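You operate a simulated robot arm through the tools that you are given. There is no shell and no other tool.

You are at the controls of a simulated two-armed robot. One attempt, no reset.

JOB
Take the purple cloth from the top of the side bench and lay it out flat on the top of the repair bench.
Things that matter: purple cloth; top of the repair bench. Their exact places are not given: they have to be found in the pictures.

Only the result counts: the job must be done as asked and must still hold three seconds after the hand-in. Knocking over, shifting, dropping, spilling or breaking anything else fails it. Flat cloth is picked up by pressing the open fingertips on it (5 to 10 N) and closing them slowly along it; thin cloth reads only 2 to 8 mm in the jaws.

ROBOT AND FRAMES
Two 6-joint arms with two-finger parallel grippers on one trunk, on a base that drives. Base frame: it is fixed to the floor where the robot stands at the start and does not move with it; the origin is under the middle of the robot, x ahead of it, y to its left, z up; the surface under the hand at the start is at about z = 0.86. Units: m, degrees, N and s.
The left shoulder is at the start at [0.08, 0.216, 1.545], the right one opposite. With the tool pointing down near the work surface each hand reaches from about 0.1 to 0.72 m from the robot's upright axis, wherever it stands, measured 20 degrees to its own side. Places, roughly: top of the repair bench [0.5, 0.7, 0.9]. Payload 3.43 kg a hand.
Tool frame (each hand has its own): the origin (TCP) lies between the finger pads and is the grasp point; the fingertips stand 0.03 m ahead of it; z points along the fingers, y is the line along which they close. The gripper opens to 0.094 m. The fingers are 0.028 m wide and 0.01 m thick; the gripper's body (0.05 by 0.096 m) begins 0.055 m behind the TCP.
Orientation is told as [roll, pitch, yaw] about the base's x, y, z axes, in that order, counted from this pose: with the fingers straight down and closing along the base's y, the tool's x points along the base's -x, its y along +y and its z along -z.

CONTROLS
- The arms move only by the tool apply_moves. It takes "left_moves", "right_moves" or both (then of equal length, played together; a hand with none holds still); each is a list that holds one entry, the list of rows, each a list of 7 numbers: the shift along the tool's x, y, z in m, then the turn, a rotation vector about the tool's x, y, z in degrees, then the gripper command, from -1 (fully open) to 1 (shut), values between in proportion. In form: [[[x, y, z, wx, wy, wz, gripper], ...]]. A call has 1 to 20 rows; each row is the pose to reach, as a shift and turn from the pose commanded when the call began, along the tool's axes at that moment. Rows are played at 5 a second. More than 0.05 m and 8.6 degrees between two rows, or a gripper value outside its range, and nothing of the call is played. Where a pose cannot be reached the arm comes as near as it can. A force on the tool above 40 N (or 10 N above the force at the start of the call, whichever is more), or a blocked arm, ends the call early, and 0.2 s more pass. Each finger travels about 0.072 m/s and halts on what it meets, pressing with about 26 N; the grip force reading is that of the motor and also rises with nothing between the fingers. The clock runs only during rows and for 0.2 s after the last one: add rows that repeat a pose to give the fingers time. The reply holds the time, the measured pose of the TCP, the force on the tool along the base axes, the opening and the grip force, in the units named above and with some noise, with the torque about the TCP (base axes, N m) and any sound that the robot's microphone picked up, and new pictures: "pictures" is both (left out), scene, wrist or none (wrist: the cameras of the hands that moved).
- Cameras (640 x 400 px; columns grow to the right, rows downward): "scene" is now at [0.0694, 0.0299, 1.6902]; the picture's right is [0.64, -0.77, 0.00], its down [-0.71, -0.59, -0.39] and it looks along [0.30, 0.25, -0.92] (base axes); focal length 287 px, centre (320, 200). "left" rides on the left gripper at [0.076, -0.014, -0.102] in its tool frame; the picture's right is [0.18, 0.98, 0.00], its down [-0.75, 0.14, -0.64] and it looks along [-0.63, 0.12, 0.77] (tool axes); focal length 243 px, centre (320, 200). "right" rides on the right gripper at [0.076, 0.014, -0.102] in its tool frame; the picture's right is [-0.18, 0.98, 0.00], its down [-0.75, -0.14, -0.64] and it looks along [-0.63, -0.12, 0.77] (tool axes); focal length 243 px, centre (320, 200).
- move_column(by): slides the trunk up (or, below 0, down) by that many m; the arms and the scene camera ride with it, the base frame stays. It gives what a move gives, with no picture.
- base_move(legs): drives the robot by 1 to 6 legs, each [ahead, left, turn to the left] in m, m and degrees, along the robot's own axes; the way and the turn of a leg run together, so that a leg with both is an arc; at most 1.5 m and 180 degrees a leg. The arms and the cameras ride along, it lands a little off, and it stops where it bumps. It gives what a move gives, and a new picture of the scene camera.
- pan_tilt(pan, tilt): turns the head with the scene camera to pan (to the left, within 86 degrees either way) and tilt (down, from -29 to 69), counted from straight ahead of the robot. It gives what a move gives, and a new picture of the scene camera.
- probe_pixels(camera, pixels): for up to 12 pixels [column, row] of the newest picture of that camera ("zoom" is the newest enlarged one), the place [x, y, z] in the base frame of the surface seen there, good to about 0.003 m, but the place of the scene camera against the robot may be out by one fixed shift of up to 0.018 m in any direction. No time passes.
- enlarge(camera, box): a new picture of the part [left, top, right, bottom] of that camera's present view, enlarged. No time passes.
- hand_in(): hands the job in; it is judged then, once.

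Leave the grippers open and the arms clear of the work at the hand-in unless told otherwise.

The tools are called as name(argument=value, ...) on one line, values as JSON. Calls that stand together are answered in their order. apply_moves: Moves the arms, as the interface text tells. Its arguments: {"type":"object","properties":{"left_moves":{"type":"array","items":{"type":"array","items":{"type":"array","items":{"type":"number"}}}},"right_moves":{"type":"array","items":{"type":"array","items":{"type":"array","items":{"type":"number"}}}},"pictures":{"type":"string","enum":["both","scene","wrist","none"]}},"required":[]} The other tools are called the same way: move_column (by) slides the trunk up or down; base_move (legs) drives the base; pan_tilt (pan, tilt) turns the head that bears the scene camera; probe_pixels (camera, pixels) gives the place of the surface under pixels of a picture; enlarge (camera, box) takes an enlarged picture of a part of a camera's view; hand_in () hands the job in.

At the start:

```text
t: 0.0
left_ee_pos: [0.4383, 0.4857, 0.998]
left_orientation: [0.0, 0.0, 0.0]
left_ft_force: [-0.4, -0.6, -0.8]
left_moment: [0.0, -0.02, -0.03]
left_finger_gap: 0.0938
left_gripper_force: 0.0
right_ee_pos: [0.6586, 0.0218, 1.0976]
right_orientation: [0.0, 0.0, 0.0]
right_ft_force: [0.0, -0.6, -0.2]
right_moment: [-0.02, 0.05, 0.01]
right_finger_gap: 0.0941
right_gripper_force: 0.1
trunk travel left (down, up): [-0.775, 0.065]
robot x, y, heading: [-0.0004, 0.001, -0.1]
head pan, tilt: [39.7, 67.2]
```

scene: 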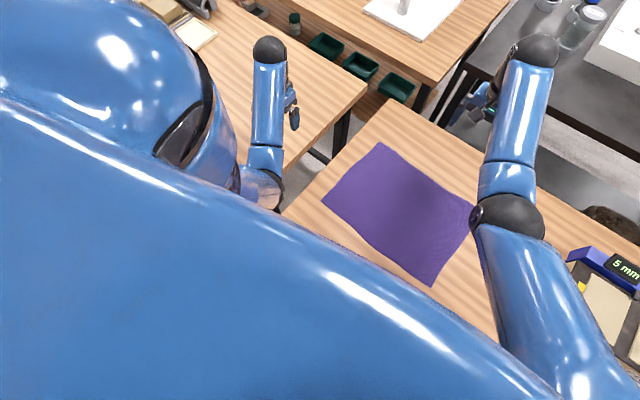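
right: 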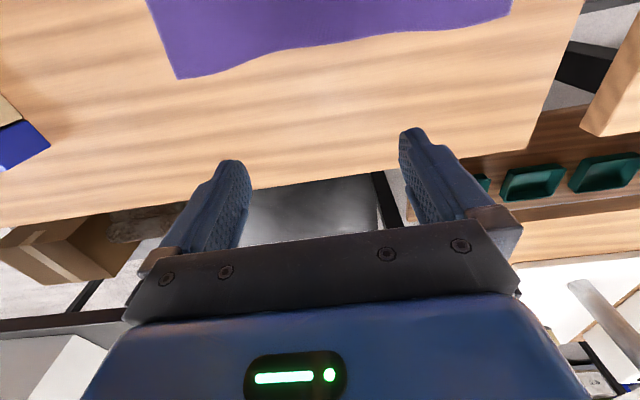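
left: 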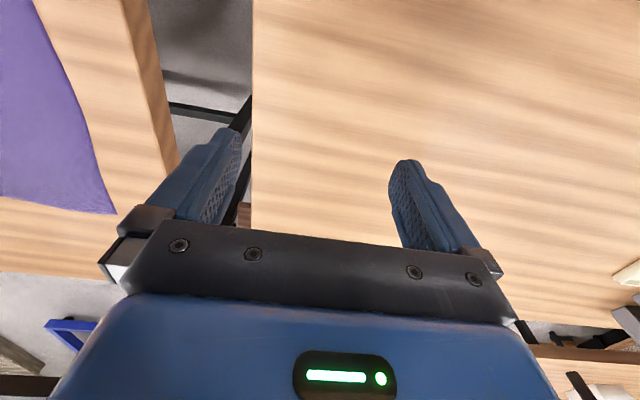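

The purple cloth is at about (400,210) in the scene picture, on the bench ahead. The bench to its left, around (310,90), is probably the repair bench. I'll probe the cloth corners and the bench edges.

probe_pixels(camera="scene", pixels=[[379, 143], [323, 199], [433, 285], [472, 207], [400, 210], [391, 98], [366, 90], [320, 150], [285, 190], [230, 20], [300, 210], [480, 320]])

pan_tilt(pan=60, tilt=45)

```text
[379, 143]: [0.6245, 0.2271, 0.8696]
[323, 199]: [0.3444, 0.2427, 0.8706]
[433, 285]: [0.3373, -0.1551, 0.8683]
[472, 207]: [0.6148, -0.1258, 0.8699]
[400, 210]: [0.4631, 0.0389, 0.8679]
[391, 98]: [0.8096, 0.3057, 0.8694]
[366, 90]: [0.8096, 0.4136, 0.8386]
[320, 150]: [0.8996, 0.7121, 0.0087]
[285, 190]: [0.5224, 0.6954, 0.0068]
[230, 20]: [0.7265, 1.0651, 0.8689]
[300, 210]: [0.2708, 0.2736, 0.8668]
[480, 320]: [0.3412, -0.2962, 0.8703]
```

```text
t: 0.9
left_ee_pos: [0.4375, 0.4856, 0.9995]
left_orientation: [0.1, 0.0, 0.0]
left_ft_force: [0.5, -0.2, 0.5]
left_moment: [0.01, 0.0, -0.01]
left_finger_gap: 0.0941
left_gripper_force: 0.0
right_ee_pos: [0.6586, 0.0203, 1.0976]
right_orientation: [0.0, -0.1, 0.0]
right_ft_force: [-1.0, 0.3, -0.2]
right_moment: [-0.02, -0.01, -0.01]
right_finger_gap: 0.0941
right_gripper_force: 0.0
trunk travel left (down, up): [-0.775, 0.065]
robot x, y, heading: [0.0008, -0.0007, 0.0]
head pan, tilt: [60.0, 45.0]
```

scene: 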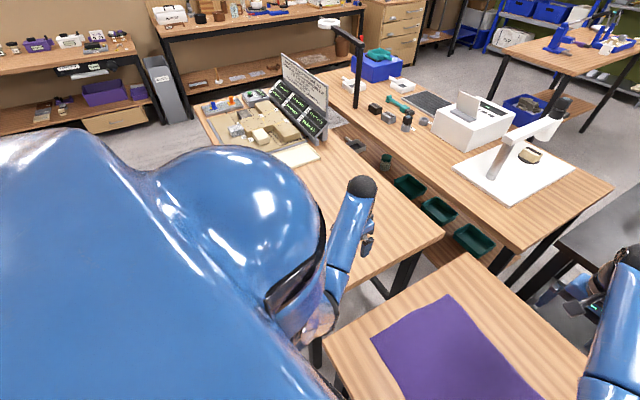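

The repair bench to the left has free space nearest to us, and there is a model tray and panel at its far end. I'll probe its corners and free area.

probe_pixels(camera="scene", pixels=[[443, 233], [395, 200], [280, 165], [310, 160], [318, 130], [340, 140], [350, 285], [335, 300], [330, 160], [400, 260], [325, 335], [465, 255]])

pan_tilt(pan=86, tilt=60)

pan_tilt(pan=0, tilt=55)

```text
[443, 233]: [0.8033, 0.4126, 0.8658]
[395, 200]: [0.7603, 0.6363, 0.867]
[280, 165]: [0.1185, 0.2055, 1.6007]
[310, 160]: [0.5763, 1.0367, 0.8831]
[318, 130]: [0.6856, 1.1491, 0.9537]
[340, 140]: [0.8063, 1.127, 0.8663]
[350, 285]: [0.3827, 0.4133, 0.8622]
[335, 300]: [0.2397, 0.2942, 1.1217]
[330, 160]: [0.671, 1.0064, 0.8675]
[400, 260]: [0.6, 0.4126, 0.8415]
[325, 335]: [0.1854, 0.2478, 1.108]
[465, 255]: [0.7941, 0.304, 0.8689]
```

```text
t: 1.8
left_ee_pos: [0.4359, 0.4862, 0.9994]
left_orientation: [0.0, 0.0, 0.0]
left_ft_force: [0.6, -0.5, 0.2]
left_moment: [0.01, -0.03, -0.01]
left_finger_gap: 0.094
left_gripper_force: 0.1
right_ee_pos: [0.6585, 0.0221, 1.0968]
right_orientation: [0.1, 0.0, 0.0]
right_ft_force: [0.6, -1.2, -0.5]
right_moment: [0.01, -0.03, 0.05]
right_finger_gap: 0.0941
right_gripper_force: 0.0
trunk travel left (down, up): [-0.775, 0.065]
robot x, y, heading: [-0.0025, 0.0003, -0.2]
head pan, tilt: [85.9, 60.0]
```

scene: 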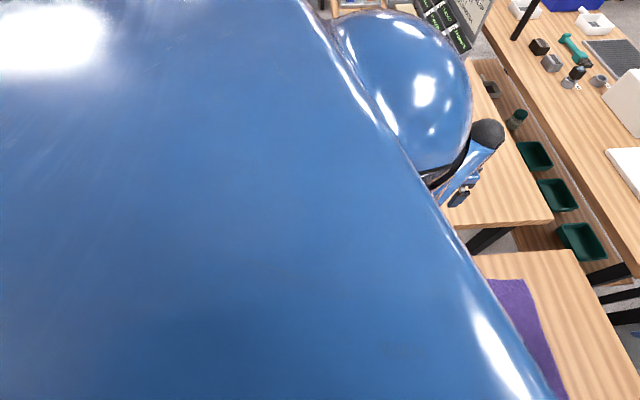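

```text
t: 3.4
left_ee_pos: [0.4365, 0.4855, 1.0003]
left_orientation: [-0.1, 0.0, 0.0]
left_ft_force: [-0.4, 0.2, -0.2]
left_moment: [0.01, 0.02, -0.02]
left_finger_gap: 0.0942
left_gripper_force: 0.0
right_ee_pos: [0.6579, 0.0219, 1.0977]
right_orientation: [0.0, 0.0, 0.0]
right_ft_force: [-0.1, 0.2, -0.5]
right_moment: [0.02, -0.01, 0.02]
right_finger_gap: 0.094
right_gripper_force: 0.0
trunk travel left (down, up): [-0.775, 0.065]
robot x, y, heading: [0.0014, -0.0043, 0.1]
head pan, tilt: [0.0, 55.0]
```

scene: 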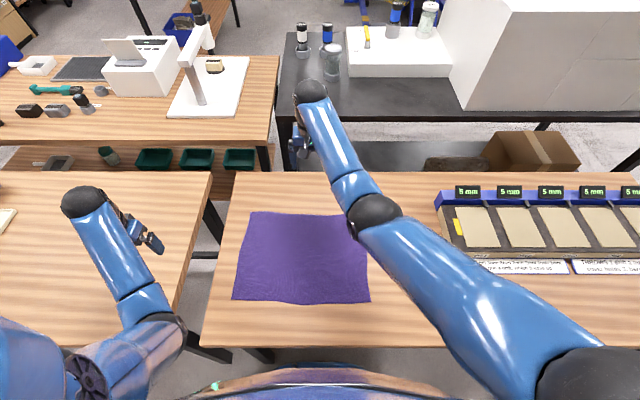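

From here I can see both benches. The cloth runs from about (234,211) to (371,303), and a tray with displays sits to the right at column 435 and beyond. I'll probe the cloth outline, the bench edges, the tray and the free area on the left.

probe_pixels(camera="scene", pixels=[[251, 211], [234, 299], [303, 305], [371, 303], [360, 250], [230, 174], [203, 345], [437, 200], [448, 250], [210, 173], [178, 340], [5, 225]])

enlarge(camera="scene", box=[200, 180, 440, 350])

pan_tilt(pan=50, tilt=35)

```text
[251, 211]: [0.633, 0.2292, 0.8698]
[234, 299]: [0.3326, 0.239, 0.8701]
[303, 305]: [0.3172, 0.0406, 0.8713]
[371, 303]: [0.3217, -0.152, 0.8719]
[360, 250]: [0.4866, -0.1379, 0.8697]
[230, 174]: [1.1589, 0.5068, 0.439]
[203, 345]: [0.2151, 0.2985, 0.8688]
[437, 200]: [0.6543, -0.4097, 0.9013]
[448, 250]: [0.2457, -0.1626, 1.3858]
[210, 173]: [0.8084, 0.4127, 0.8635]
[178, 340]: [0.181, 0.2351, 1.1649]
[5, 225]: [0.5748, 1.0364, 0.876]
```

```text
2.35 times, centred on (320, 265) of scene
```

zoom: 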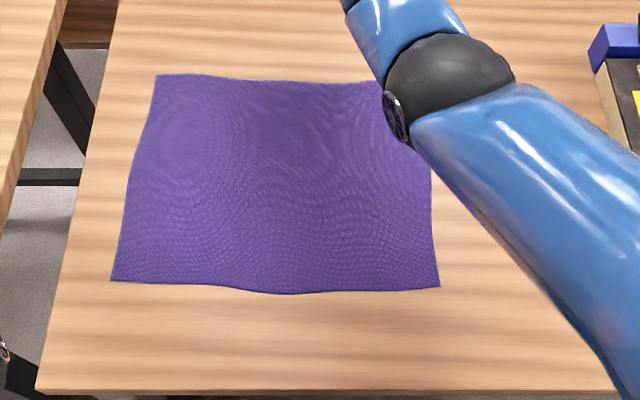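

```text
t: 4.5
left_ee_pos: [0.4363, 0.4854, 0.9999]
left_orientation: [0.0, 0.0, 0.1]
left_ft_force: [-0.1, -0.6, -0.8]
left_moment: [0.01, 0.0, -0.01]
left_finger_gap: 0.0941
left_gripper_force: 0.0
right_ee_pos: [0.6586, 0.0218, 1.0977]
right_orientation: [0.0, 0.0, 0.0]
right_ft_force: [0.4, -0.2, -0.4]
right_moment: [-0.02, 0.0, 0.02]
right_finger_gap: 0.094
right_gripper_force: 0.0
trunk travel left (down, up): [-0.775, 0.065]
robot x, y, heading: [-0.0013, 0.003, -0.5]
head pan, tilt: [50.0, 35.0]
```

scene: 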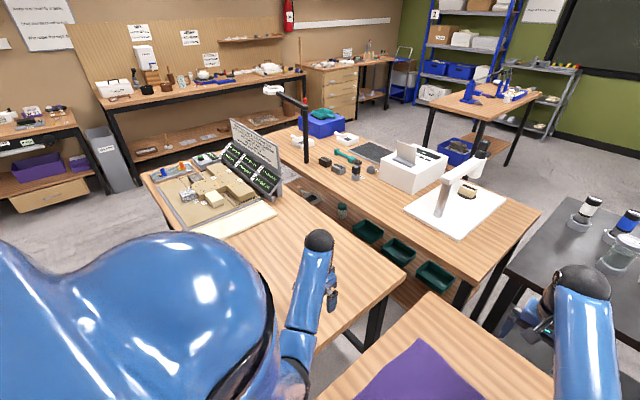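

The bench tops are at z≈0.868. The side bench runs over y≤0.30. The repair bench starts at y=0.413 and its clutter starts at about y=1.0. The cloth covers x 0.32–0.63 and y −0.15–0.24.

My plan is to pinch the two near corners with both hands, lift, drive left about 0.67 m, then lay the cloth down. First I'll move both hands over the near corners at about z=1.0.

apply_moves(left_moves=[[[0.009, -0.035, 0, 0, 0, 0, -1], [0.018, -0.07, 0, 0, 0, 0, -1], [0.027, -0.105, 0, 0, 0, 0, -1], [0.036, -0.14, 0, 0, 0, 0, -1], [0.045, -0.175, 0, 0, 0, 0, -1], [0.054, -0.21, 0, 0, 0, 0, -1], [0.063, -0.245, 0, 0, 0, 0, -1], [0.072, -0.28, 0, 0, 0, 0, -1], [0.072, -0.28, 0, 0, 0, 0, -1]]], right_moves=[[[0.037, -0.018, 0.012, 0, 0, 0, -1], [0.074, -0.036, 0.024, 0, 0, 0, -1], [0.111, -0.054, 0.036, 0, 0, 0, -1], [0.148, -0.072, 0.048, 0, 0, 0, -1], [0.185, -0.09, 0.06, 0, 0, 0, -1], [0.222, -0.108, 0.072, 0, 0, 0, -1], [0.258, -0.125, 0.085, 0, 0, 0, -1], [0.294, -0.142, 0.098, 0, 0, 0, -1], [0.294, -0.142, 0.098, 0, 0, 0, -1]]], pictures="wrist")

pan_tilt(pan=10, tilt=60)

```text
t: 6.5
left_ee_pos: [0.3644, 0.204, 0.9767]
left_orientation: [0.1, -0.1, 0.0]
left_ft_force: [0.7, 0.1, 0.3]
left_moment: [0.0, 0.0, -0.01]
left_finger_gap: 0.0938
left_gripper_force: 0.0
left hand out of reach, approached as far as the arm can: row 1, 2, 3, 4, 5, 6, 7, 8, 9
right_ee_pos: [0.3645, -0.1184, 0.9776]
right_orientation: [0.0, -0.2, 0.0]
right_ft_force: [0.5, -0.5, -1.0]
right_moment: [-0.01, 0.01, 0.01]
right_finger_gap: 0.094
right_gripper_force: 0.1
right hand out of reach, approached as far as the arm can: row 2, 3, 4, 5, 6, 7, 8, 9
trunk travel left (down, up): [-0.775, 0.065]
robot x, y, heading: [-0.0019, 0.0028, 0.2]
head pan, tilt: [50.0, 35.0]
```

right: 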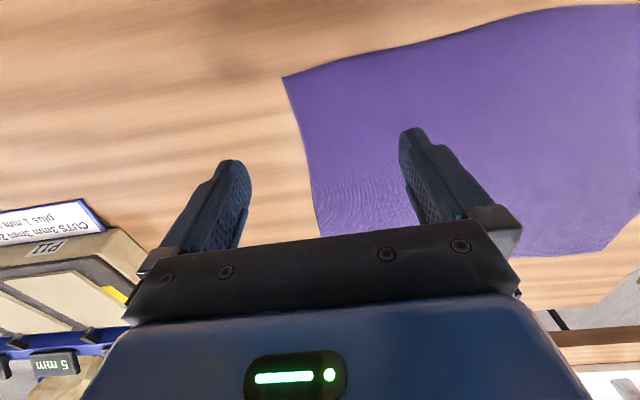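
left: 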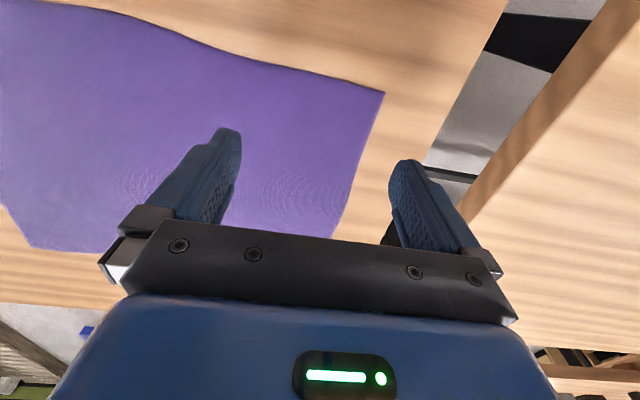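

```text
t: 7.6
left_ee_pos: [0.3622, 0.202, 0.9768]
left_orientation: [-0.1, -0.2, -0.1]
left_ft_force: [1.0, -0.2, -1.1]
left_moment: [-0.01, 0.0, 0.0]
left_finger_gap: 0.0939
left_gripper_force: 0.1
right_ee_pos: [0.3636, -0.1185, 0.977]
right_orientation: [0.1, -0.2, 0.1]
right_ft_force: [-0.5, 0.0, -0.3]
right_moment: [-0.02, 0.03, 0.03]
right_finger_gap: 0.0943
right_gripper_force: 0.0
trunk travel left (down, up): [-0.775, 0.065]
robot x, y, heading: [0.0015, 0.0014, -0.1]
head pan, tilt: [10.0, 60.0]
```

scene: 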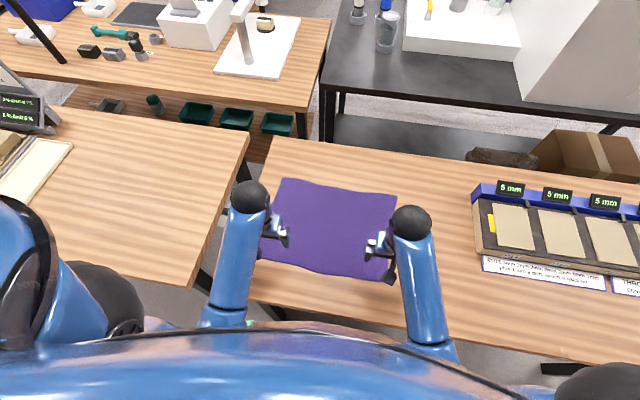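

Both wrist cameras see a near corner of the cloth, left at (384,92) and right at (283,77). The hands can't go above about z=0.977 this close to the robot. I'll probe the corners and the bench in the wrist pictures.

probe_pixels(camera="left", pixels=[[382, 94], [370, 110], [330, 90], [260, 65], [180, 35], [355, 170], [340, 220], [420, 120], [300, 130], [30, 247]])

probe_pixels(camera="right", pixels=[[285, 79], [297, 110], [330, 74], [400, 52], [470, 33], [305, 160], [318, 225], [250, 110], [350, 130], [600, 247]])

```text
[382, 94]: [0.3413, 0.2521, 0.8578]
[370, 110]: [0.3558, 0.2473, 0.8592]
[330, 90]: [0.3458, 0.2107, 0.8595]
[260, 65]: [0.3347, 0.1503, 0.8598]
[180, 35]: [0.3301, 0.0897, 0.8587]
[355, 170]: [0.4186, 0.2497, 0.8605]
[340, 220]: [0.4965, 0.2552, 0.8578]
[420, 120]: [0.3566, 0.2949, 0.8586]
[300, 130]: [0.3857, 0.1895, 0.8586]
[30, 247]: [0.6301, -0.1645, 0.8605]
```

```text
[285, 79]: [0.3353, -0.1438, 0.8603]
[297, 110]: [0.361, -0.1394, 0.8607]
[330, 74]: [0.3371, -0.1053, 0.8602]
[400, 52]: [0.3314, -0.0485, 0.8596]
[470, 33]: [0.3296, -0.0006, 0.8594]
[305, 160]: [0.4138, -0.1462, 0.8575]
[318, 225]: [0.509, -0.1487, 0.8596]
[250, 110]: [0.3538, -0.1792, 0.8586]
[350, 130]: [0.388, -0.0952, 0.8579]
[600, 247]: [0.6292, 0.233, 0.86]
```

The wrist cameras put the bench at z≈0.859, the near-left corner at (0.341, 0.252) and the near-right corner at (0.335, −0.144). The scene camera is therefore off by about (−0.008, −0.010, +0.010). Before grasping, I'll test how high the hands can go farther out, at x≈0.6.

apply_moves(left_moves=[[[-0.035, 0, -0.025, 0, 0, 0, -1], [-0.07, 0, -0.05, 0, 0, 0, -1], [-0.105, 0, -0.075, 0, 0, 0, -1], [-0.14, 0, -0.1, 0, 0, 0, -1], [-0.175, 0, -0.125, 0, 0, 0, -1], [-0.21, 0, -0.15, 0, 0, 0, -1], [-0.24, 0, -0.18, 0, 0, 0, -1], [-0.26, 0, -0.21, 0, 0, 0, -1], [-0.26, 0, -0.23, 0, 0, 0, -1]]], right_moves=[[[-0.035, 0, -0.025, 0, 0, 0, -1], [-0.07, 0, -0.05, 0, 0, 0, -1], [-0.105, 0, -0.075, 0, 0, 0, -1], [-0.14, 0, -0.1, 0, 0, 0, -1], [-0.175, 0, -0.125, 0, 0, 0, -1], [-0.21, 0, -0.15, 0, 0, 0, -1], [-0.24, 0, -0.18, 0, 0, 0, -1], [-0.26, 0, -0.21, 0, 0, 0, -1], [-0.26, 0, -0.23, 0, 0, 0, -1]]], pictures="scene")

```text
t: 9.6
left_ee_pos: [0.6971, 0.2051, 1.1549]
left_orientation: [0.0, 0.0, 0.1]
left_ft_force: [-0.5, -0.3, -1.0]
left_moment: [-0.04, -0.03, -0.02]
left_finger_gap: 0.0939
left_gripper_force: 0.1
left hand out of reach, approached as far as the arm can: row 1, 2, 3, 4, 5, 6, 7, 8, 9
right_ee_pos: [0.6897, -0.1093, 1.1588]
right_orientation: [0.0, 0.1, 0.0]
right_ft_force: [0.4, 0.0, -0.1]
right_moment: [0.01, 0.0, 0.03]
right_finger_gap: 0.094
right_gripper_force: 0.1
right hand out of reach, approached as far as the arm can: row 1, 2, 3, 4, 5, 6, 7, 8, 9
trunk travel left (down, up): [-0.775, 0.065]
robot x, y, heading: [0.0003, 0.0018, -0.1]
head pan, tilt: [10.0, 60.0]
```

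scene: 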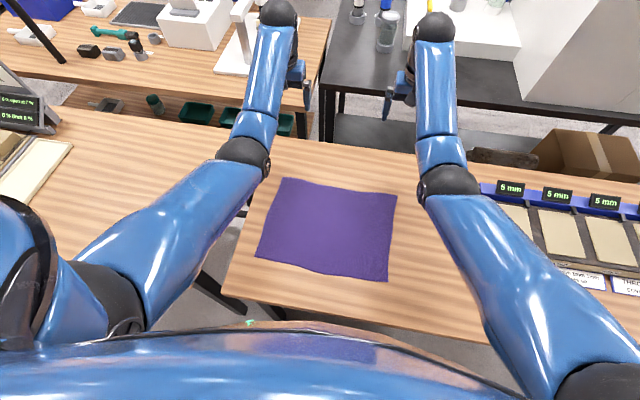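

Out at x≈0.69 the hands reach z≈1.155, and raising the trunk should add 0.065. That gives enough height for the 0.31 m cloth to hang clear. I'll raise the trunk now and then bring the hands back over the near corners half-closed.

move_column(by=0.064)

apply_moves(left_moves=[[[0.033, 0, 0.024, 0, 0, 0, -0.5], [0.066, 0, 0.048, 0, 0, 0, 0], [0.1, 0, 0.072, 0, 0, 0, 0], [0.133, 0, 0.096, 0, 0, 0, 0], [0.166, 0, 0.12, 0, 0, 0, 0], [0.2, 0, 0.144, 0, 0, 0, 0], [0.233, 0, 0.168, 0, 0, 0, 0], [0.266, 0, 0.192, 0, 0, 0, 0], [0.3, 0, 0.216, 0, 0, 0, 0], [0.332, 0, 0.24, 0, 0, 0, 0]]], right_moves=[[[0.033, 0, 0.024, 0, 0, 0, -0.5], [0.066, 0, 0.048, 0, 0, 0, 0], [0.1, 0, 0.072, 0, 0, 0, 0], [0.133, 0, 0.096, 0, 0, 0, 0], [0.166, 0, 0.12, 0, 0, 0, 0], [0.2, 0, 0.144, 0, 0, 0, 0], [0.233, 0, 0.168, 0, 0, 0, 0], [0.266, 0, 0.192, 0, 0, 0, 0], [0.3, 0, 0.216, 0, 0, 0, 0], [0.332, 0, 0.24, 0, 0, 0, 0]]], pictures="both")

```text
t: 10.6
left_ee_pos: [0.6973, 0.2046, 1.2168]
left_orientation: [0.0, 0.0, 0.0]
left_ft_force: [-0.3, 0.0, 0.1]
left_moment: [0.01, -0.02, -0.01]
left_finger_gap: 0.0939
left_gripper_force: 0.1
right_ee_pos: [0.6909, -0.1112, 1.2229]
right_orientation: [0.1, -0.1, 0.0]
right_ft_force: [0.1, 0.9, -0.6]
right_moment: [0.01, 0.0, 0.01]
right_finger_gap: 0.0943
right_gripper_force: 0.0
trunk travel left (down, up): [-0.839, 0.001]
robot x, y, heading: [-0.0015, 0.0042, -0.0]
head pan, tilt: [10.0, 60.0]
```

```text
t: 12.8
left_ee_pos: [0.3616, 0.207, 0.9806]
left_orientation: [0.0, -0.3, 0.0]
left_ft_force: [0.5, -0.1, -0.1]
left_moment: [-0.01, -0.05, -0.01]
left_finger_gap: 0.0472
left_gripper_force: 0.2
left hand out of reach, approached as far as the arm can: row 1, 2, 3, 4, 5, 6
right_ee_pos: [0.3559, -0.107, 0.9858]
right_orientation: [0.0, -0.2, 0.0]
right_ft_force: [0.6, -0.4, -0.2]
right_moment: [0.01, -0.04, -0.02]
right_finger_gap: 0.047
right_gripper_force: 0.0
right hand out of reach, approached as far as the arm can: row 1, 2, 3, 4, 5, 6
trunk travel left (down, up): [-0.839, 0.001]
robot x, y, heading: [-0.0004, -0.0022, 0.0]
head pan, tilt: [10.0, 60.0]
```

scene: 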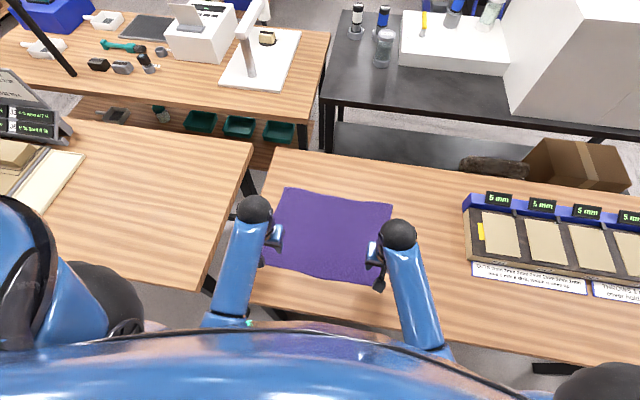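
right: 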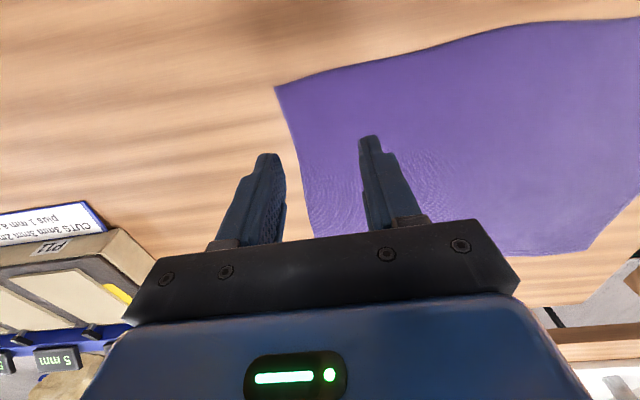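
left: 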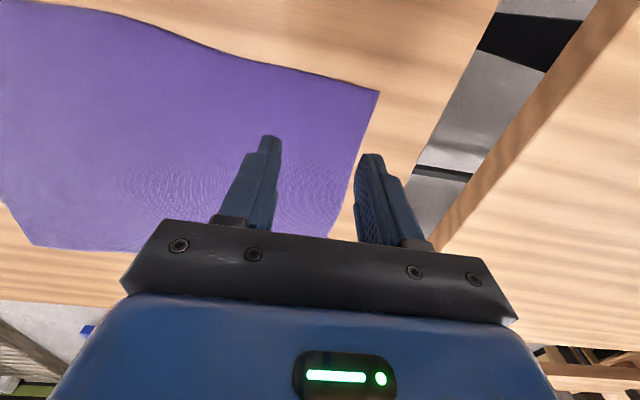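

The hands are above their corners with gaps of 47 mm. I'll lower both to about 8 mm above the cloth and then check.

apply_moves(left_moves=[[[-0.002, 0.003, 0.02, 0, 0, 0, 0], [-0.002, 0.003, 0.04, 0, 0, 0, 0], [-0.002, 0.003, 0.06, 0, 0, 0, 0], [-0.002, 0.003, 0.076, 0, 0, 0, 0], [-0.002, 0.003, 0.083, 0, 0, 0, 0], [-0.002, 0.003, 0.083, 0, 0, 0, 0]]], right_moves=[[[0, 0.005, 0.022, 0, 0, 0, 0], [0, 0.005, 0.044, 0, 0, 0, 0], [0, 0.005, 0.064, 0, 0, 0, 0], [0, 0.005, 0.08, 0, 0, 0, 0], [0, 0.005, 0.088, 0, 0, 0, 0], [0, 0.005, 0.088, 0, 0, 0, 0]]], pictures="both")

```text
t: 14.2
left_ee_pos: [0.3667, 0.2079, 0.8946]
left_orientation: [0.0, 0.0, 0.0]
left_ft_force: [0.0, 1.1, -0.9]
left_moment: [-0.02, 0.01, -0.01]
left_finger_gap: 0.0471
left_gripper_force: 0.1
right_ee_pos: [0.3586, -0.1043, 0.8936]
right_orientation: [0.0, 0.0, 0.0]
right_ft_force: [-0.6, 0.2, 0.1]
right_moment: [0.01, 0.01, -0.01]
right_finger_gap: 0.047
right_gripper_force: 0.1
trunk travel left (down, up): [-0.839, 0.001]
robot x, y, heading: [0.0017, 0.0013, 0.0]
head pan, tilt: [10.0, 60.0]
```

scene: 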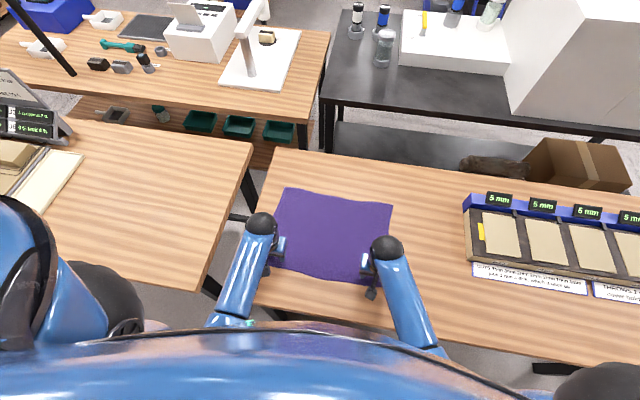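
right: 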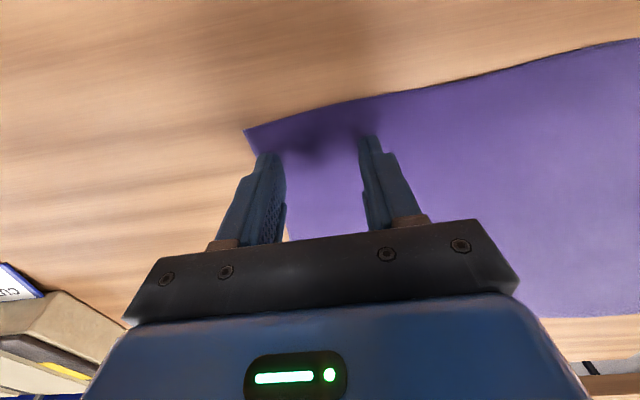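
left: 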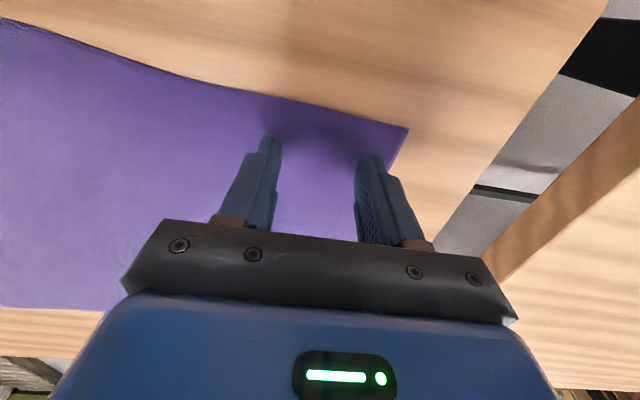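

Both hands hover about 5 mm above the cloth just inside the corners. I'll lower them in small steps until the fingertips press with 5–10 N.

apply_moves(left_moves=[[[0, 0, 0.002, 0, 0, 0, 0], [0, 0, 0.004, 0, 0, 0, 0], [0, 0, 0.006, 0, 0, 0, 0], [0, 0, 0.006, 0, 0, 0, 0]]], right_moves=[[[0, 0.004, 0.002, 0, 0, 0, 0], [0, 0.004, 0.004, 0, 0, 0, 0], [0, 0.004, 0.006, 0, 0, 0, 0], [0, 0.004, 0.006, 0, 0, 0, 0]]], pictures="none")

```text
t: 15.2
left_ee_pos: [0.3668, 0.207, 0.8907]
left_orientation: [0.0, -0.3, 0.0]
left_ft_force: [2.6, -3.1, 15.8]
left_moment: [0.07, 0.06, -0.01]
left_finger_gap: 0.0467
left_gripper_force: 0.1
right_ee_pos: [0.3582, -0.0999, 0.8919]
right_orientation: [0.1, -0.3, 0.0]
right_ft_force: [2.3, 1.5, 28.3]
right_moment: [-0.44, 0.21, 0.04]
right_finger_gap: 0.0468
right_gripper_force: 0.0
trunk travel left (down, up): [-0.839, 0.001]
robot x, y, heading: [-0.0042, -0.0006, 0.4]
head pan, tilt: [10.0, 60.0]
```

Contact is made, at 15.8 N on the left and 28 N on the right, which is a bit too hard. I'll back off slightly.

apply_moves(left_moves=[[[0, 0, -0.0008, 0, 0, 0, 0], [0, 0, -0.0008, 0, 0, 0, 0]]], right_moves=[[[0, 0, -0.0018, 0, 0, 0, 0], [0, 0, -0.0018, 0, 0, 0, 0]]], pictures="none")

```text
t: 15.8
left_ee_pos: [0.3681, 0.2081, 0.8926]
left_orientation: [0.0, -0.2, 0.0]
left_ft_force: [2.0, 0.6, 21.2]
left_moment: [0.02, 0.13, 0.01]
left_finger_gap: 0.0469
left_gripper_force: 0.0
right_ee_pos: [0.3574, -0.1016, 0.8919]
right_orientation: [0.1, -0.1, 0.0]
right_ft_force: [3.6, 3.2, 19.4]
right_moment: [-0.1, -0.01, 0.01]
right_finger_gap: 0.0468
right_gripper_force: 0.0
trunk travel left (down, up): [-0.839, 0.001]
robot x, y, heading: [-0.0009, 0.0015, 0.0]
head pan, tilt: [10.0, 60.0]
```

The forces are still near 20 N on both sides. I'll ease up another 1.5 mm.

apply_moves(left_moves=[[[0, 0, -0.0015, 0, 0, 0, 0], [0, 0, -0.0015, 0, 0, 0, 0], [0, 0, -0.0015, 0, 0, 0, 0]]], right_moves=[[[0, 0, -0.0013, 0, 0, 0, 0], [0, 0, -0.0013, 0, 0, 0, 0], [0, 0, -0.0013, 0, 0, 0, 0]]], pictures="none")

```text
t: 16.6
left_ee_pos: [0.3677, 0.2073, 0.8904]
left_orientation: [0.0, 0.0, -0.1]
left_ft_force: [3.7, -0.6, 15.5]
left_moment: [0.06, -0.02, -0.02]
left_finger_gap: 0.0471
left_gripper_force: 0.1
right_ee_pos: [0.3578, -0.1025, 0.8909]
right_orientation: [0.1, 0.1, 0.0]
right_ft_force: [-0.4, 2.6, 2.0]
right_moment: [0.01, 0.04, 0.0]
right_finger_gap: 0.0467
right_gripper_force: 0.2
trunk travel left (down, up): [-0.839, 0.001]
robot x, y, heading: [-0.0023, -0.0008, -0.0]
head pan, tilt: [10.0, 60.0]
```

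Left reads 15.5 N and right 2 N. I'll trim each one.

apply_moves(left_moves=[[[0, 0, -0.0009, 0, 0, 0, 0], [0, 0, -0.0009, 0, 0, 0, 0], [0, 0, -0.0009, 0, 0, 0, 0]]], right_moves=[[[0, 0, 0.0006, 0, 0, 0, 0], [0, 0, 0.0006, 0, 0, 0, 0], [0, 0, 0.0006, 0, 0, 0, 0]]], pictures="none")

```text
t: 17.4
left_ee_pos: [0.3658, 0.2077, 0.8922]
left_orientation: [0.1, 0.0, 0.0]
left_ft_force: [0.8, -0.3, 0.7]
left_moment: [-0.02, 0.02, -0.03]
left_finger_gap: 0.0467
left_gripper_force: 0.1
right_ee_pos: [0.3572, -0.1014, 0.892]
right_orientation: [0.0, -0.1, 0.0]
right_ft_force: [-2.0, -3.6, 14.2]
right_moment: [-0.17, 0.12, 0.04]
right_finger_gap: 0.0466
right_gripper_force: 0.1
trunk travel left (down, up): [-0.839, 0.001]
robot x, y, heading: [-0.0016, 0.0012, -0.2]
head pan, tilt: [10.0, 60.0]
```

apply_moves(left_moves=[[[0, 0, 0.0005, 0, 0, 0, 0], [0, 0, 0.0005, 0, 0, 0, 0], [0, 0, 0.0005, 0, 0, 0, 0]]], right_moves=[[[0, 0, -0.0003, 0, 0, 0, 0], [0, 0, -0.0003, 0, 0, 0, 0], [0, 0, -0.0003, 0, 0, 0, 0]]], pictures="wrist")

```text
t: 18.2
left_ee_pos: [0.3667, 0.2076, 0.891]
left_orientation: [0.0, 0.0, 0.0]
left_ft_force: [-0.3, -0.4, 0.3]
left_moment: [0.03, 0.04, -0.02]
left_finger_gap: 0.047
left_gripper_force: 0.1
right_ee_pos: [0.3579, -0.1025, 0.8922]
right_orientation: [0.0, 0.0, 0.0]
right_ft_force: [-2.9, 0.1, 7.4]
right_moment: [-0.1, 0.1, 0.02]
right_finger_gap: 0.0468
right_gripper_force: 0.1
trunk travel left (down, up): [-0.839, 0.001]
robot x, y, heading: [0.0002, -0.0013, 0.2]
head pan, tilt: [10.0, 60.0]
```

right: 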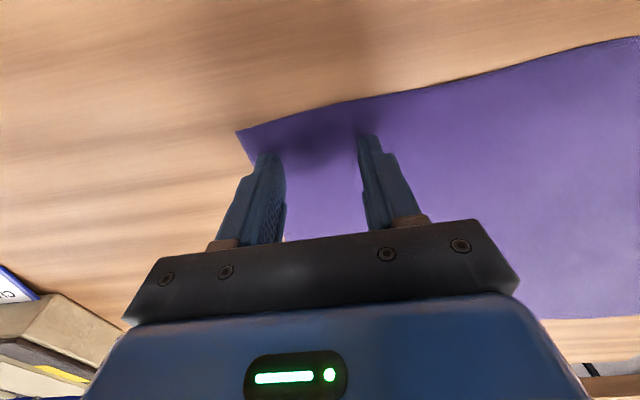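
left: 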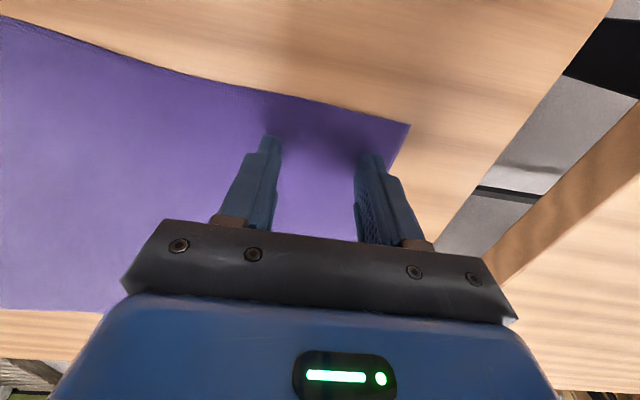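

The right hand presses with 7.4 N. I'll close it slowly along the cloth while nudging the left hand down another 0.5 mm.

apply_moves(right_moves=[[[0, 0, 0, 0, 0, 0, 0.08], [0, 0, 0, 0, 0, 0, 0.16], [0, 0, 0, 0, 0, 0, 0.24], [0, 0, 0, 0, 0, 0, 0.32], [0, 0, 0, 0, 0, 0, 0.4], [0, 0, 0, 0, 0, 0, 0.48], [0, 0, 0, 0, 0, 0, 0.56], [0, 0, 0, 0, 0, 0, 0.64], [0, 0, 0, 0, 0, 0, 0.72], [0, 0, 0, 0, 0, 0, 0.8], [0, 0, 0, 0, 0, 0, 0.88], [0, 0, 0, 0, 0, 0, 0.94], [0, 0, 0, 0, 0, 0, 1], [0, 0, 0, 0, 0, 0, 1], [0, 0, 0, 0, 0, 0, 1]]], left_moves=[[[0, 0, 0.0005, 0, 0, 0, 0], [0, 0, 0.0005, 0, 0, 0, 0], [0, 0, 0.0005, 0, 0, 0, 0], [0, 0, 0.0005, 0, 0, 0, 0], [0, 0, 0.0005, 0, 0, 0, 0], [0, 0, 0.0005, 0, 0, 0, 0], [0, 0, 0.0005, 0, 0, 0, 0], [0, 0, 0.0005, 0, 0, 0, 0], [0, 0, 0.0005, 0, 0, 0, 0], [0, 0, 0.0005, 0, 0, 0, 0], [0, 0, 0.0005, 0, 0, 0, 0], [0, 0, 0.0005, 0, 0, 0, 0], [0, 0, 0.0005, 0, 0, 0, 0], [0, 0, 0.0005, 0, 0, 0, 0], [0, 0, 0.0005, 0, 0, 0, 0]]], pictures="wrist")

```text
t: 21.4
left_ee_pos: [0.367, 0.2083, 0.8907]
left_orientation: [0.0, 0.0, -0.1]
left_ft_force: [1.1, 1.3, 13.7]
left_moment: [0.23, 0.06, -0.06]
left_finger_gap: 0.0467
left_gripper_force: 0.0
right_ee_pos: [0.3572, -0.1025, 0.8914]
right_orientation: [0.0, -0.1, -0.1]
right_ft_force: [0.0, 1.8, 1.8]
right_moment: [-0.01, 0.0, 0.0]
right_finger_gap: 0.0
right_gripper_force: 25.9
trunk travel left (down, up): [-0.839, 0.001]
robot x, y, heading: [0.0007, -0.0012, 0.2]
head pan, tilt: [10.0, 60.0]
```

right: 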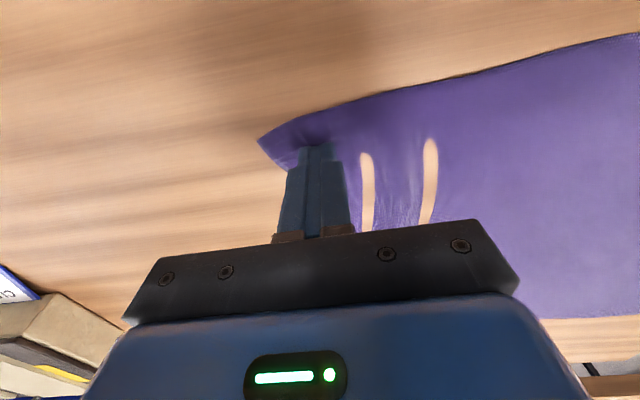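
left: 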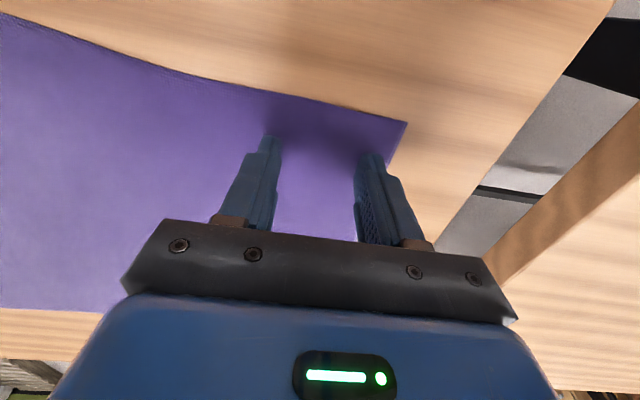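

The right jaws read 0.0, so they probably missed the cloth because the press was too light. I'll take a closer look.

enlarge(camera="right", box=[220, 60, 480, 240])

```text
2.22 times, centred on (350, 150) of right
```

zoom: 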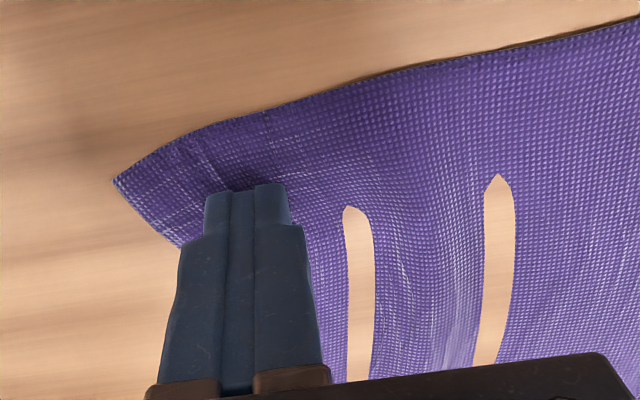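

Some cloth is bunched at the right fingertips, but the gap reads zero. I'll lift the right hand 15 mm to see whether it holds.

apply_moves(right_moves=[[[0, 0, -0.005, 0, 0, 0, 1], [0, 0, -0.01, 0, 0, 0, 1], [0, 0, -0.015, 0, 0, 0, 1], [0, 0, -0.015, 0, 0, 0, 1]]], pictures="wrist")

enlarge(camera="right", box=[220, 60, 480, 240])

```text
t: 22.4
left_ee_pos: [0.3665, 0.2065, 0.8907]
left_orientation: [0.0, -0.1, 0.0]
left_ft_force: [1.5, 1.0, 15.1]
left_moment: [0.24, 0.06, -0.04]
left_finger_gap: 0.0469
left_gripper_force: 0.1
right_ee_pos: [0.3581, -0.1013, 0.9064]
right_orientation: [0.0, -0.1, 0.0]
right_ft_force: [-0.3, 0.1, 0.0]
right_moment: [0.0, -0.03, -0.01]
right_finger_gap: 0.0002
right_gripper_force: 26.6
trunk travel left (down, up): [-0.839, 0.001]
robot x, y, heading: [0.0018, -0.003, -0.0]
head pan, tilt: [10.0, 60.0]
```

right: 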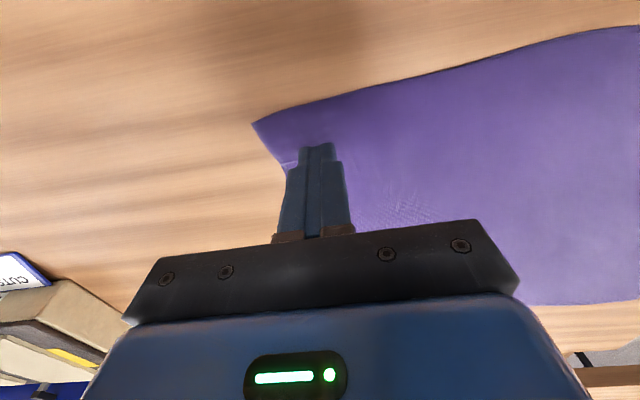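

```text
2.22 times, centred on (350, 150) of right
```

zoom: 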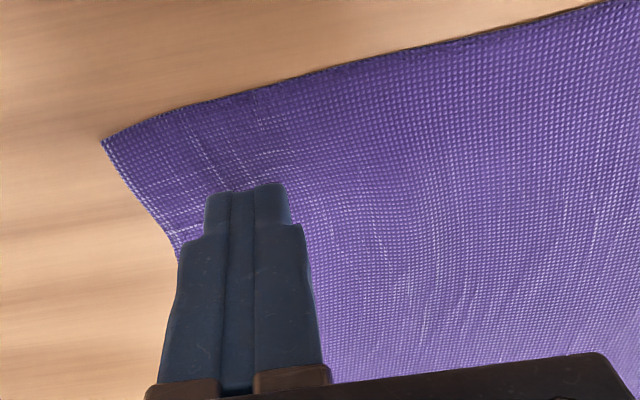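

The right hand didn't grip, and the cloth relaxed flat again. The left hand is pressing steadily at about 14 N, so I'll close that one slowly and watch.

apply_moves(left_moves=[[[0, 0, 0, 0, 0, 0, 0.06], [0, 0, 0, 0, 0, 0, 0.12], [0, 0, 0, 0, 0, 0, 0.18], [0, 0, 0, 0, 0, 0, 0.24], [0, 0, 0, 0, 0, 0, 0.3], [0, 0, 0, 0, 0, 0, 0.36], [0, 0, 0, 0, 0, 0, 0.42], [0, 0, 0, 0, 0, 0, 0.48], [0, 0, 0, 0, 0, 0, 0.54], [0, 0, 0, 0, 0, 0, 0.6]]], pictures="wrist")

enlarge(camera="left", box=[200, 60, 460, 240])

```text
t: 24.6
left_ee_pos: [0.3655, 0.2078, 0.8916]
left_orientation: [0.0, -0.1, 0.0]
left_ft_force: [-0.9, 0.7, 15.0]
left_moment: [0.06, 0.08, -0.03]
left_finger_gap: 0.0198
left_gripper_force: 1.0
right_ee_pos: [0.3584, -0.1013, 0.907]
right_orientation: [0.0, -0.1, 0.0]
right_ft_force: [-0.2, 0.5, 0.0]
right_moment: [0.0, 0.04, 0.04]
right_finger_gap: 0.0001
right_gripper_force: 26.1
trunk travel left (down, up): [-0.839, 0.001]
robot x, y, heading: [-0.0015, 0.0011, 0.0]
head pan, tilt: [10.0, 60.0]
```

left: 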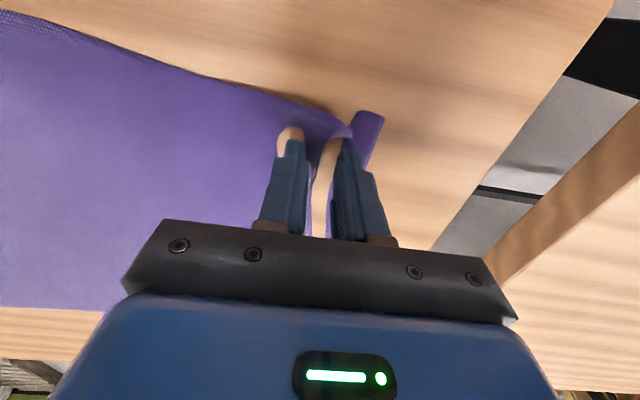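

```text
2.22 times, centred on (330, 150) of left
```

zoom: 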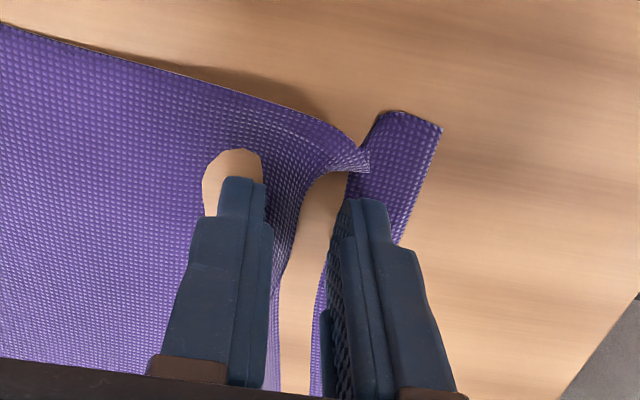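

The left fingers are dragging the cloth together, and a ruck is forming between them. I'll keep closing.

apply_moves(left_moves=[[[0, 0, 0, 0, 0, 0, 0.66], [0, 0, 0, 0, 0, 0, 0.72], [0, 0, 0, 0, 0, 0, 0.78], [0, 0, 0, 0, 0, 0, 0.84], [0, 0, 0, 0, 0, 0, 0.9], [0, 0, 0, 0, 0, 0, 0.95], [0, 0, 0, 0, 0, 0, 1], [0, 0, 0, 0, 0, 0, 1], [0, 0, 0, 0, 0, 0, 1]]], pictures="wrist")

enlarge(camera="left", box=[200, 60, 460, 240])

```text
t: 26.6
left_ee_pos: [0.365, 0.2066, 0.8908]
left_orientation: [0.1, -0.1, -0.1]
left_ft_force: [-0.4, -3.1, 12.7]
left_moment: [-0.06, 0.11, 0.04]
left_finger_gap: 0.0019
left_gripper_force: 25.7
right_ee_pos: [0.3587, -0.1014, 0.9061]
right_orientation: [0.0, -0.1, 0.0]
right_ft_force: [-0.4, 0.7, 0.2]
right_moment: [-0.02, -0.02, -0.02]
right_finger_gap: 0.0001
right_gripper_force: 25.6
trunk travel left (down, up): [-0.839, 0.001]
robot x, y, heading: [-0.0012, 0.0028, 0.2]
head pan, tilt: [10.0, 60.0]
```

left: 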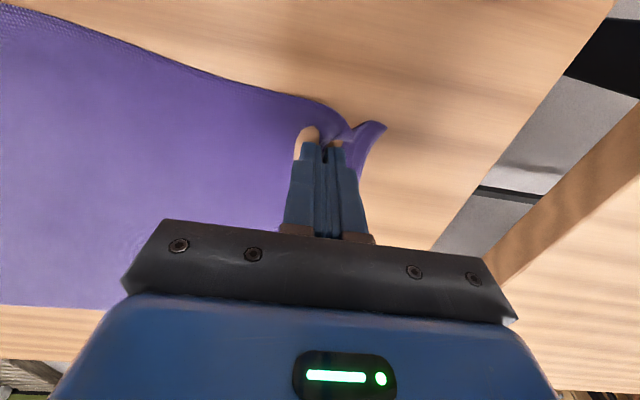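

```text
2.22 times, centred on (330, 150) of left
```

zoom: 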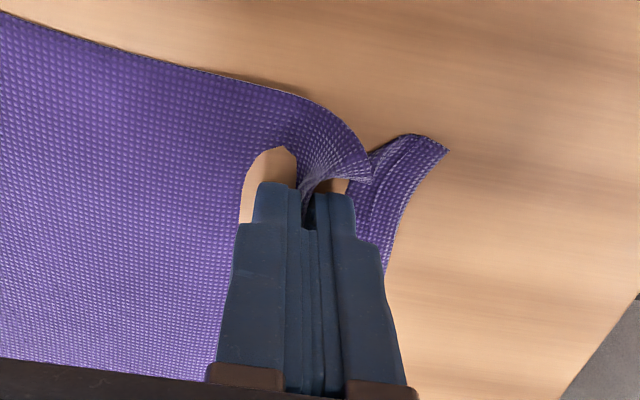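

The left gap is 1.9 mm and the cloth runs into the jaws. I'll lift the left hand 15 mm to test the hold.

apply_moves(left_moves=[[[0, 0, -0.004, 0, 0, 0, 1], [0, 0, -0.008, 0, 0, 0, 1], [0, 0, -0.012, 0, 0, 0, 1], [0, 0, -0.016, 0, 0, 0, 1], [0, 0, -0.016, 0, 0, 0, 1]]], pictures="wrist")

enlarge(camera="left", box=[200, 60, 460, 240])

```text
t: 27.8
left_ee_pos: [0.3669, 0.2083, 0.9058]
left_orientation: [0.0, 0.1, 0.0]
left_ft_force: [-0.4, 0.2, 0.6]
left_moment: [-0.02, 0.02, 0.0]
left_finger_gap: 0.002
left_gripper_force: 25.9
right_ee_pos: [0.3589, -0.1011, 0.9067]
right_orientation: [0.1, 0.0, 0.0]
right_ft_force: [0.4, -0.5, 0.5]
right_moment: [0.0, 0.0, -0.05]
right_finger_gap: 0.0001
right_gripper_force: 25.2
trunk travel left (down, up): [-0.839, 0.001]
robot x, y, heading: [0.0004, 0.0025, 0.1]
head pan, tilt: [10.0, 60.0]
```

left: 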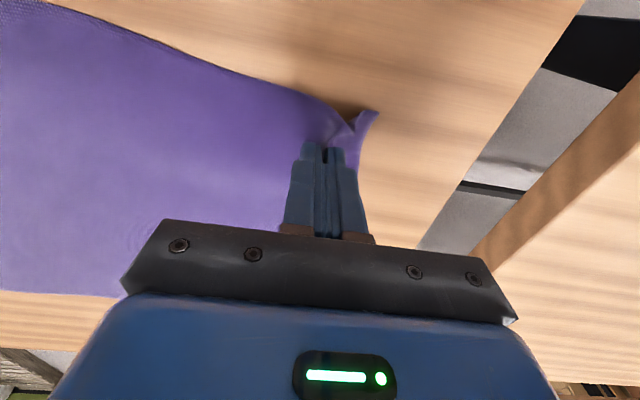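

```text
2.22 times, centred on (330, 150) of left
```

zoom: 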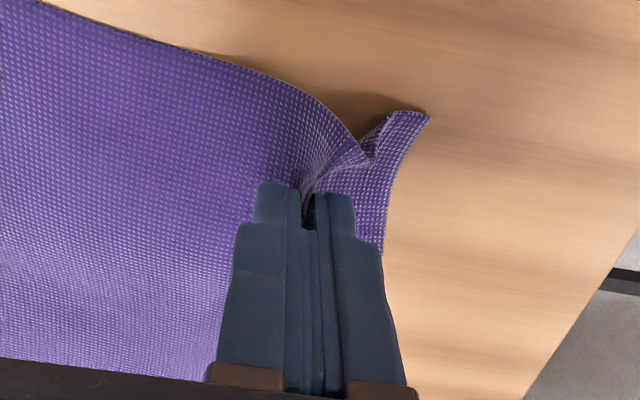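

The left hand holds. For the right, I'll probe where the corner lies now before pressing again.

probe_pixels(camera="right", pixels=[[254, 124], [285, 165], [330, 103], [400, 84], [230, 130]])

apply_moves(right_moves=[[[0, 0, 0, 0, 0, 0, 0.6], [0, 0, 0, 0, 0, 0, 0.2], [0, 0, 0, 0, 0, 0, 0], [0, 0, 0, 0, 0, 0, 0], [0, 0, 0, 0, 0, 0, 0]]], pictures="wrist")

```text
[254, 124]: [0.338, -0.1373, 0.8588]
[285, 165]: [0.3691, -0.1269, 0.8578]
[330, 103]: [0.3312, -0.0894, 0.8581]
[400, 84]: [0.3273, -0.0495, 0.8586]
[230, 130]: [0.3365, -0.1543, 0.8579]
```

```text
t: 29.0
left_ee_pos: [0.3665, 0.208, 0.9054]
left_orientation: [0.0, 0.1, 0.0]
left_ft_force: [0.8, -0.7, 0.2]
left_moment: [-0.03, -0.02, 0.0]
left_finger_gap: 0.0021
left_gripper_force: 26.2
right_ee_pos: [0.3588, -0.1012, 0.9065]
right_orientation: [-0.1, 0.1, 0.0]
right_ft_force: [-0.4, -0.2, -0.2]
right_moment: [0.0, -0.01, 0.0]
right_finger_gap: 0.047
right_gripper_force: 0.1
trunk travel left (down, up): [-0.839, 0.001]
robot x, y, heading: [0.0013, -0.0007, 0.2]
head pan, tilt: [10.0, 60.0]
```

right: 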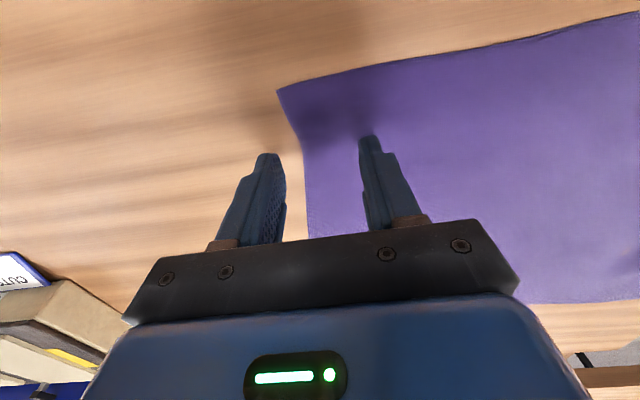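

probe_pixels(camera="right", pixels=[[281, 94], [293, 125], [303, 160], [340, 80], [400, 66]])

```text
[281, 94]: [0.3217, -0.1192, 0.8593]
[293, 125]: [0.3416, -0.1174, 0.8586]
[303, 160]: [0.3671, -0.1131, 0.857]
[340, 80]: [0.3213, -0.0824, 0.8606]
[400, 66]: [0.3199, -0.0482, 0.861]
```

The right corner has slid to (0.322, −0.119). I'll shift the right hand to (0.341, −0.074) and then press down in small steps.

apply_moves(right_moves=[[[0.009, 0.014, 0, 0, 0, 0, 0], [0.018, 0.027, 0, 0, 0, 0, 0], [0.018, 0.027, 0.006, 0, 0, 0, 0], [0.018, 0.027, 0.011, 0, 0, 0, 0], [0.018, 0.027, 0.014, 0, 0, 0, 0], [0.018, 0.027, 0.0152, 0, 0, 0, 0], [0.018, 0.027, 0.0152, 0, 0, 0, 0], [0.018, 0.027, 0.0152, 0, 0, 0, 0]]], pictures="wrist")

```text
t: 30.8
left_ee_pos: [0.3661, 0.2084, 0.906]
left_orientation: [0.0, 0.0, 0.0]
left_ft_force: [-0.3, -0.3, 0.0]
left_moment: [-0.02, 0.01, 0.04]
left_finger_gap: 0.002
left_gripper_force: 26.1
right_ee_pos: [0.3412, -0.0738, 0.8915]
right_orientation: [0.0, 0.1, 0.0]
right_ft_force: [-0.7, 0.0, 0.5]
right_moment: [0.02, -0.01, 0.0]
right_finger_gap: 0.047
right_gripper_force: 0.0
trunk travel left (down, up): [-0.839, 0.001]
robot x, y, heading: [0.0019, 0.0002, -0.1]
head pan, tilt: [10.0, 60.0]
```

right: 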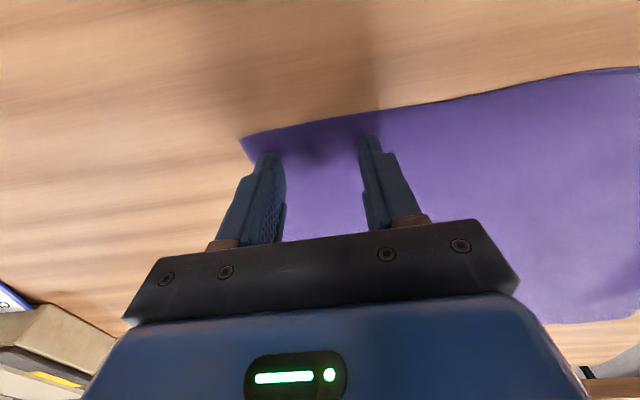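

The right hand sits well inside the corner with no contact force yet. I'll go 0.8 mm lower.

apply_moves(right_moves=[[[0, 0, 0.0004, 0, 0, 0, 0], [0, 0, 0.0008, 0, 0, 0, 0], [0, 0, 0.0008, 0, 0, 0, 0], [0, 0, 0.0008, 0, 0, 0, 0]]], pictures="none")

```text
t: 31.8
left_ee_pos: [0.3667, 0.2086, 0.9062]
left_orientation: [0.0, 0.0, 0.0]
left_ft_force: [0.2, 0.8, 0.9]
left_moment: [0.0, 0.01, 0.0]
left_finger_gap: 0.0017
left_gripper_force: 26.0
right_ee_pos: [0.3398, -0.0736, 0.8917]
right_orientation: [0.0, -0.1, 0.0]
right_ft_force: [1.3, 1.3, 6.5]
right_moment: [-0.05, -0.08, -0.01]
right_finger_gap: 0.0465
right_gripper_force: 0.0
trunk travel left (down, up): [-0.839, 0.001]
robot x, y, heading: [0.0054, -0.0033, 0.1]
head pan, tilt: [10.0, 60.0]
```

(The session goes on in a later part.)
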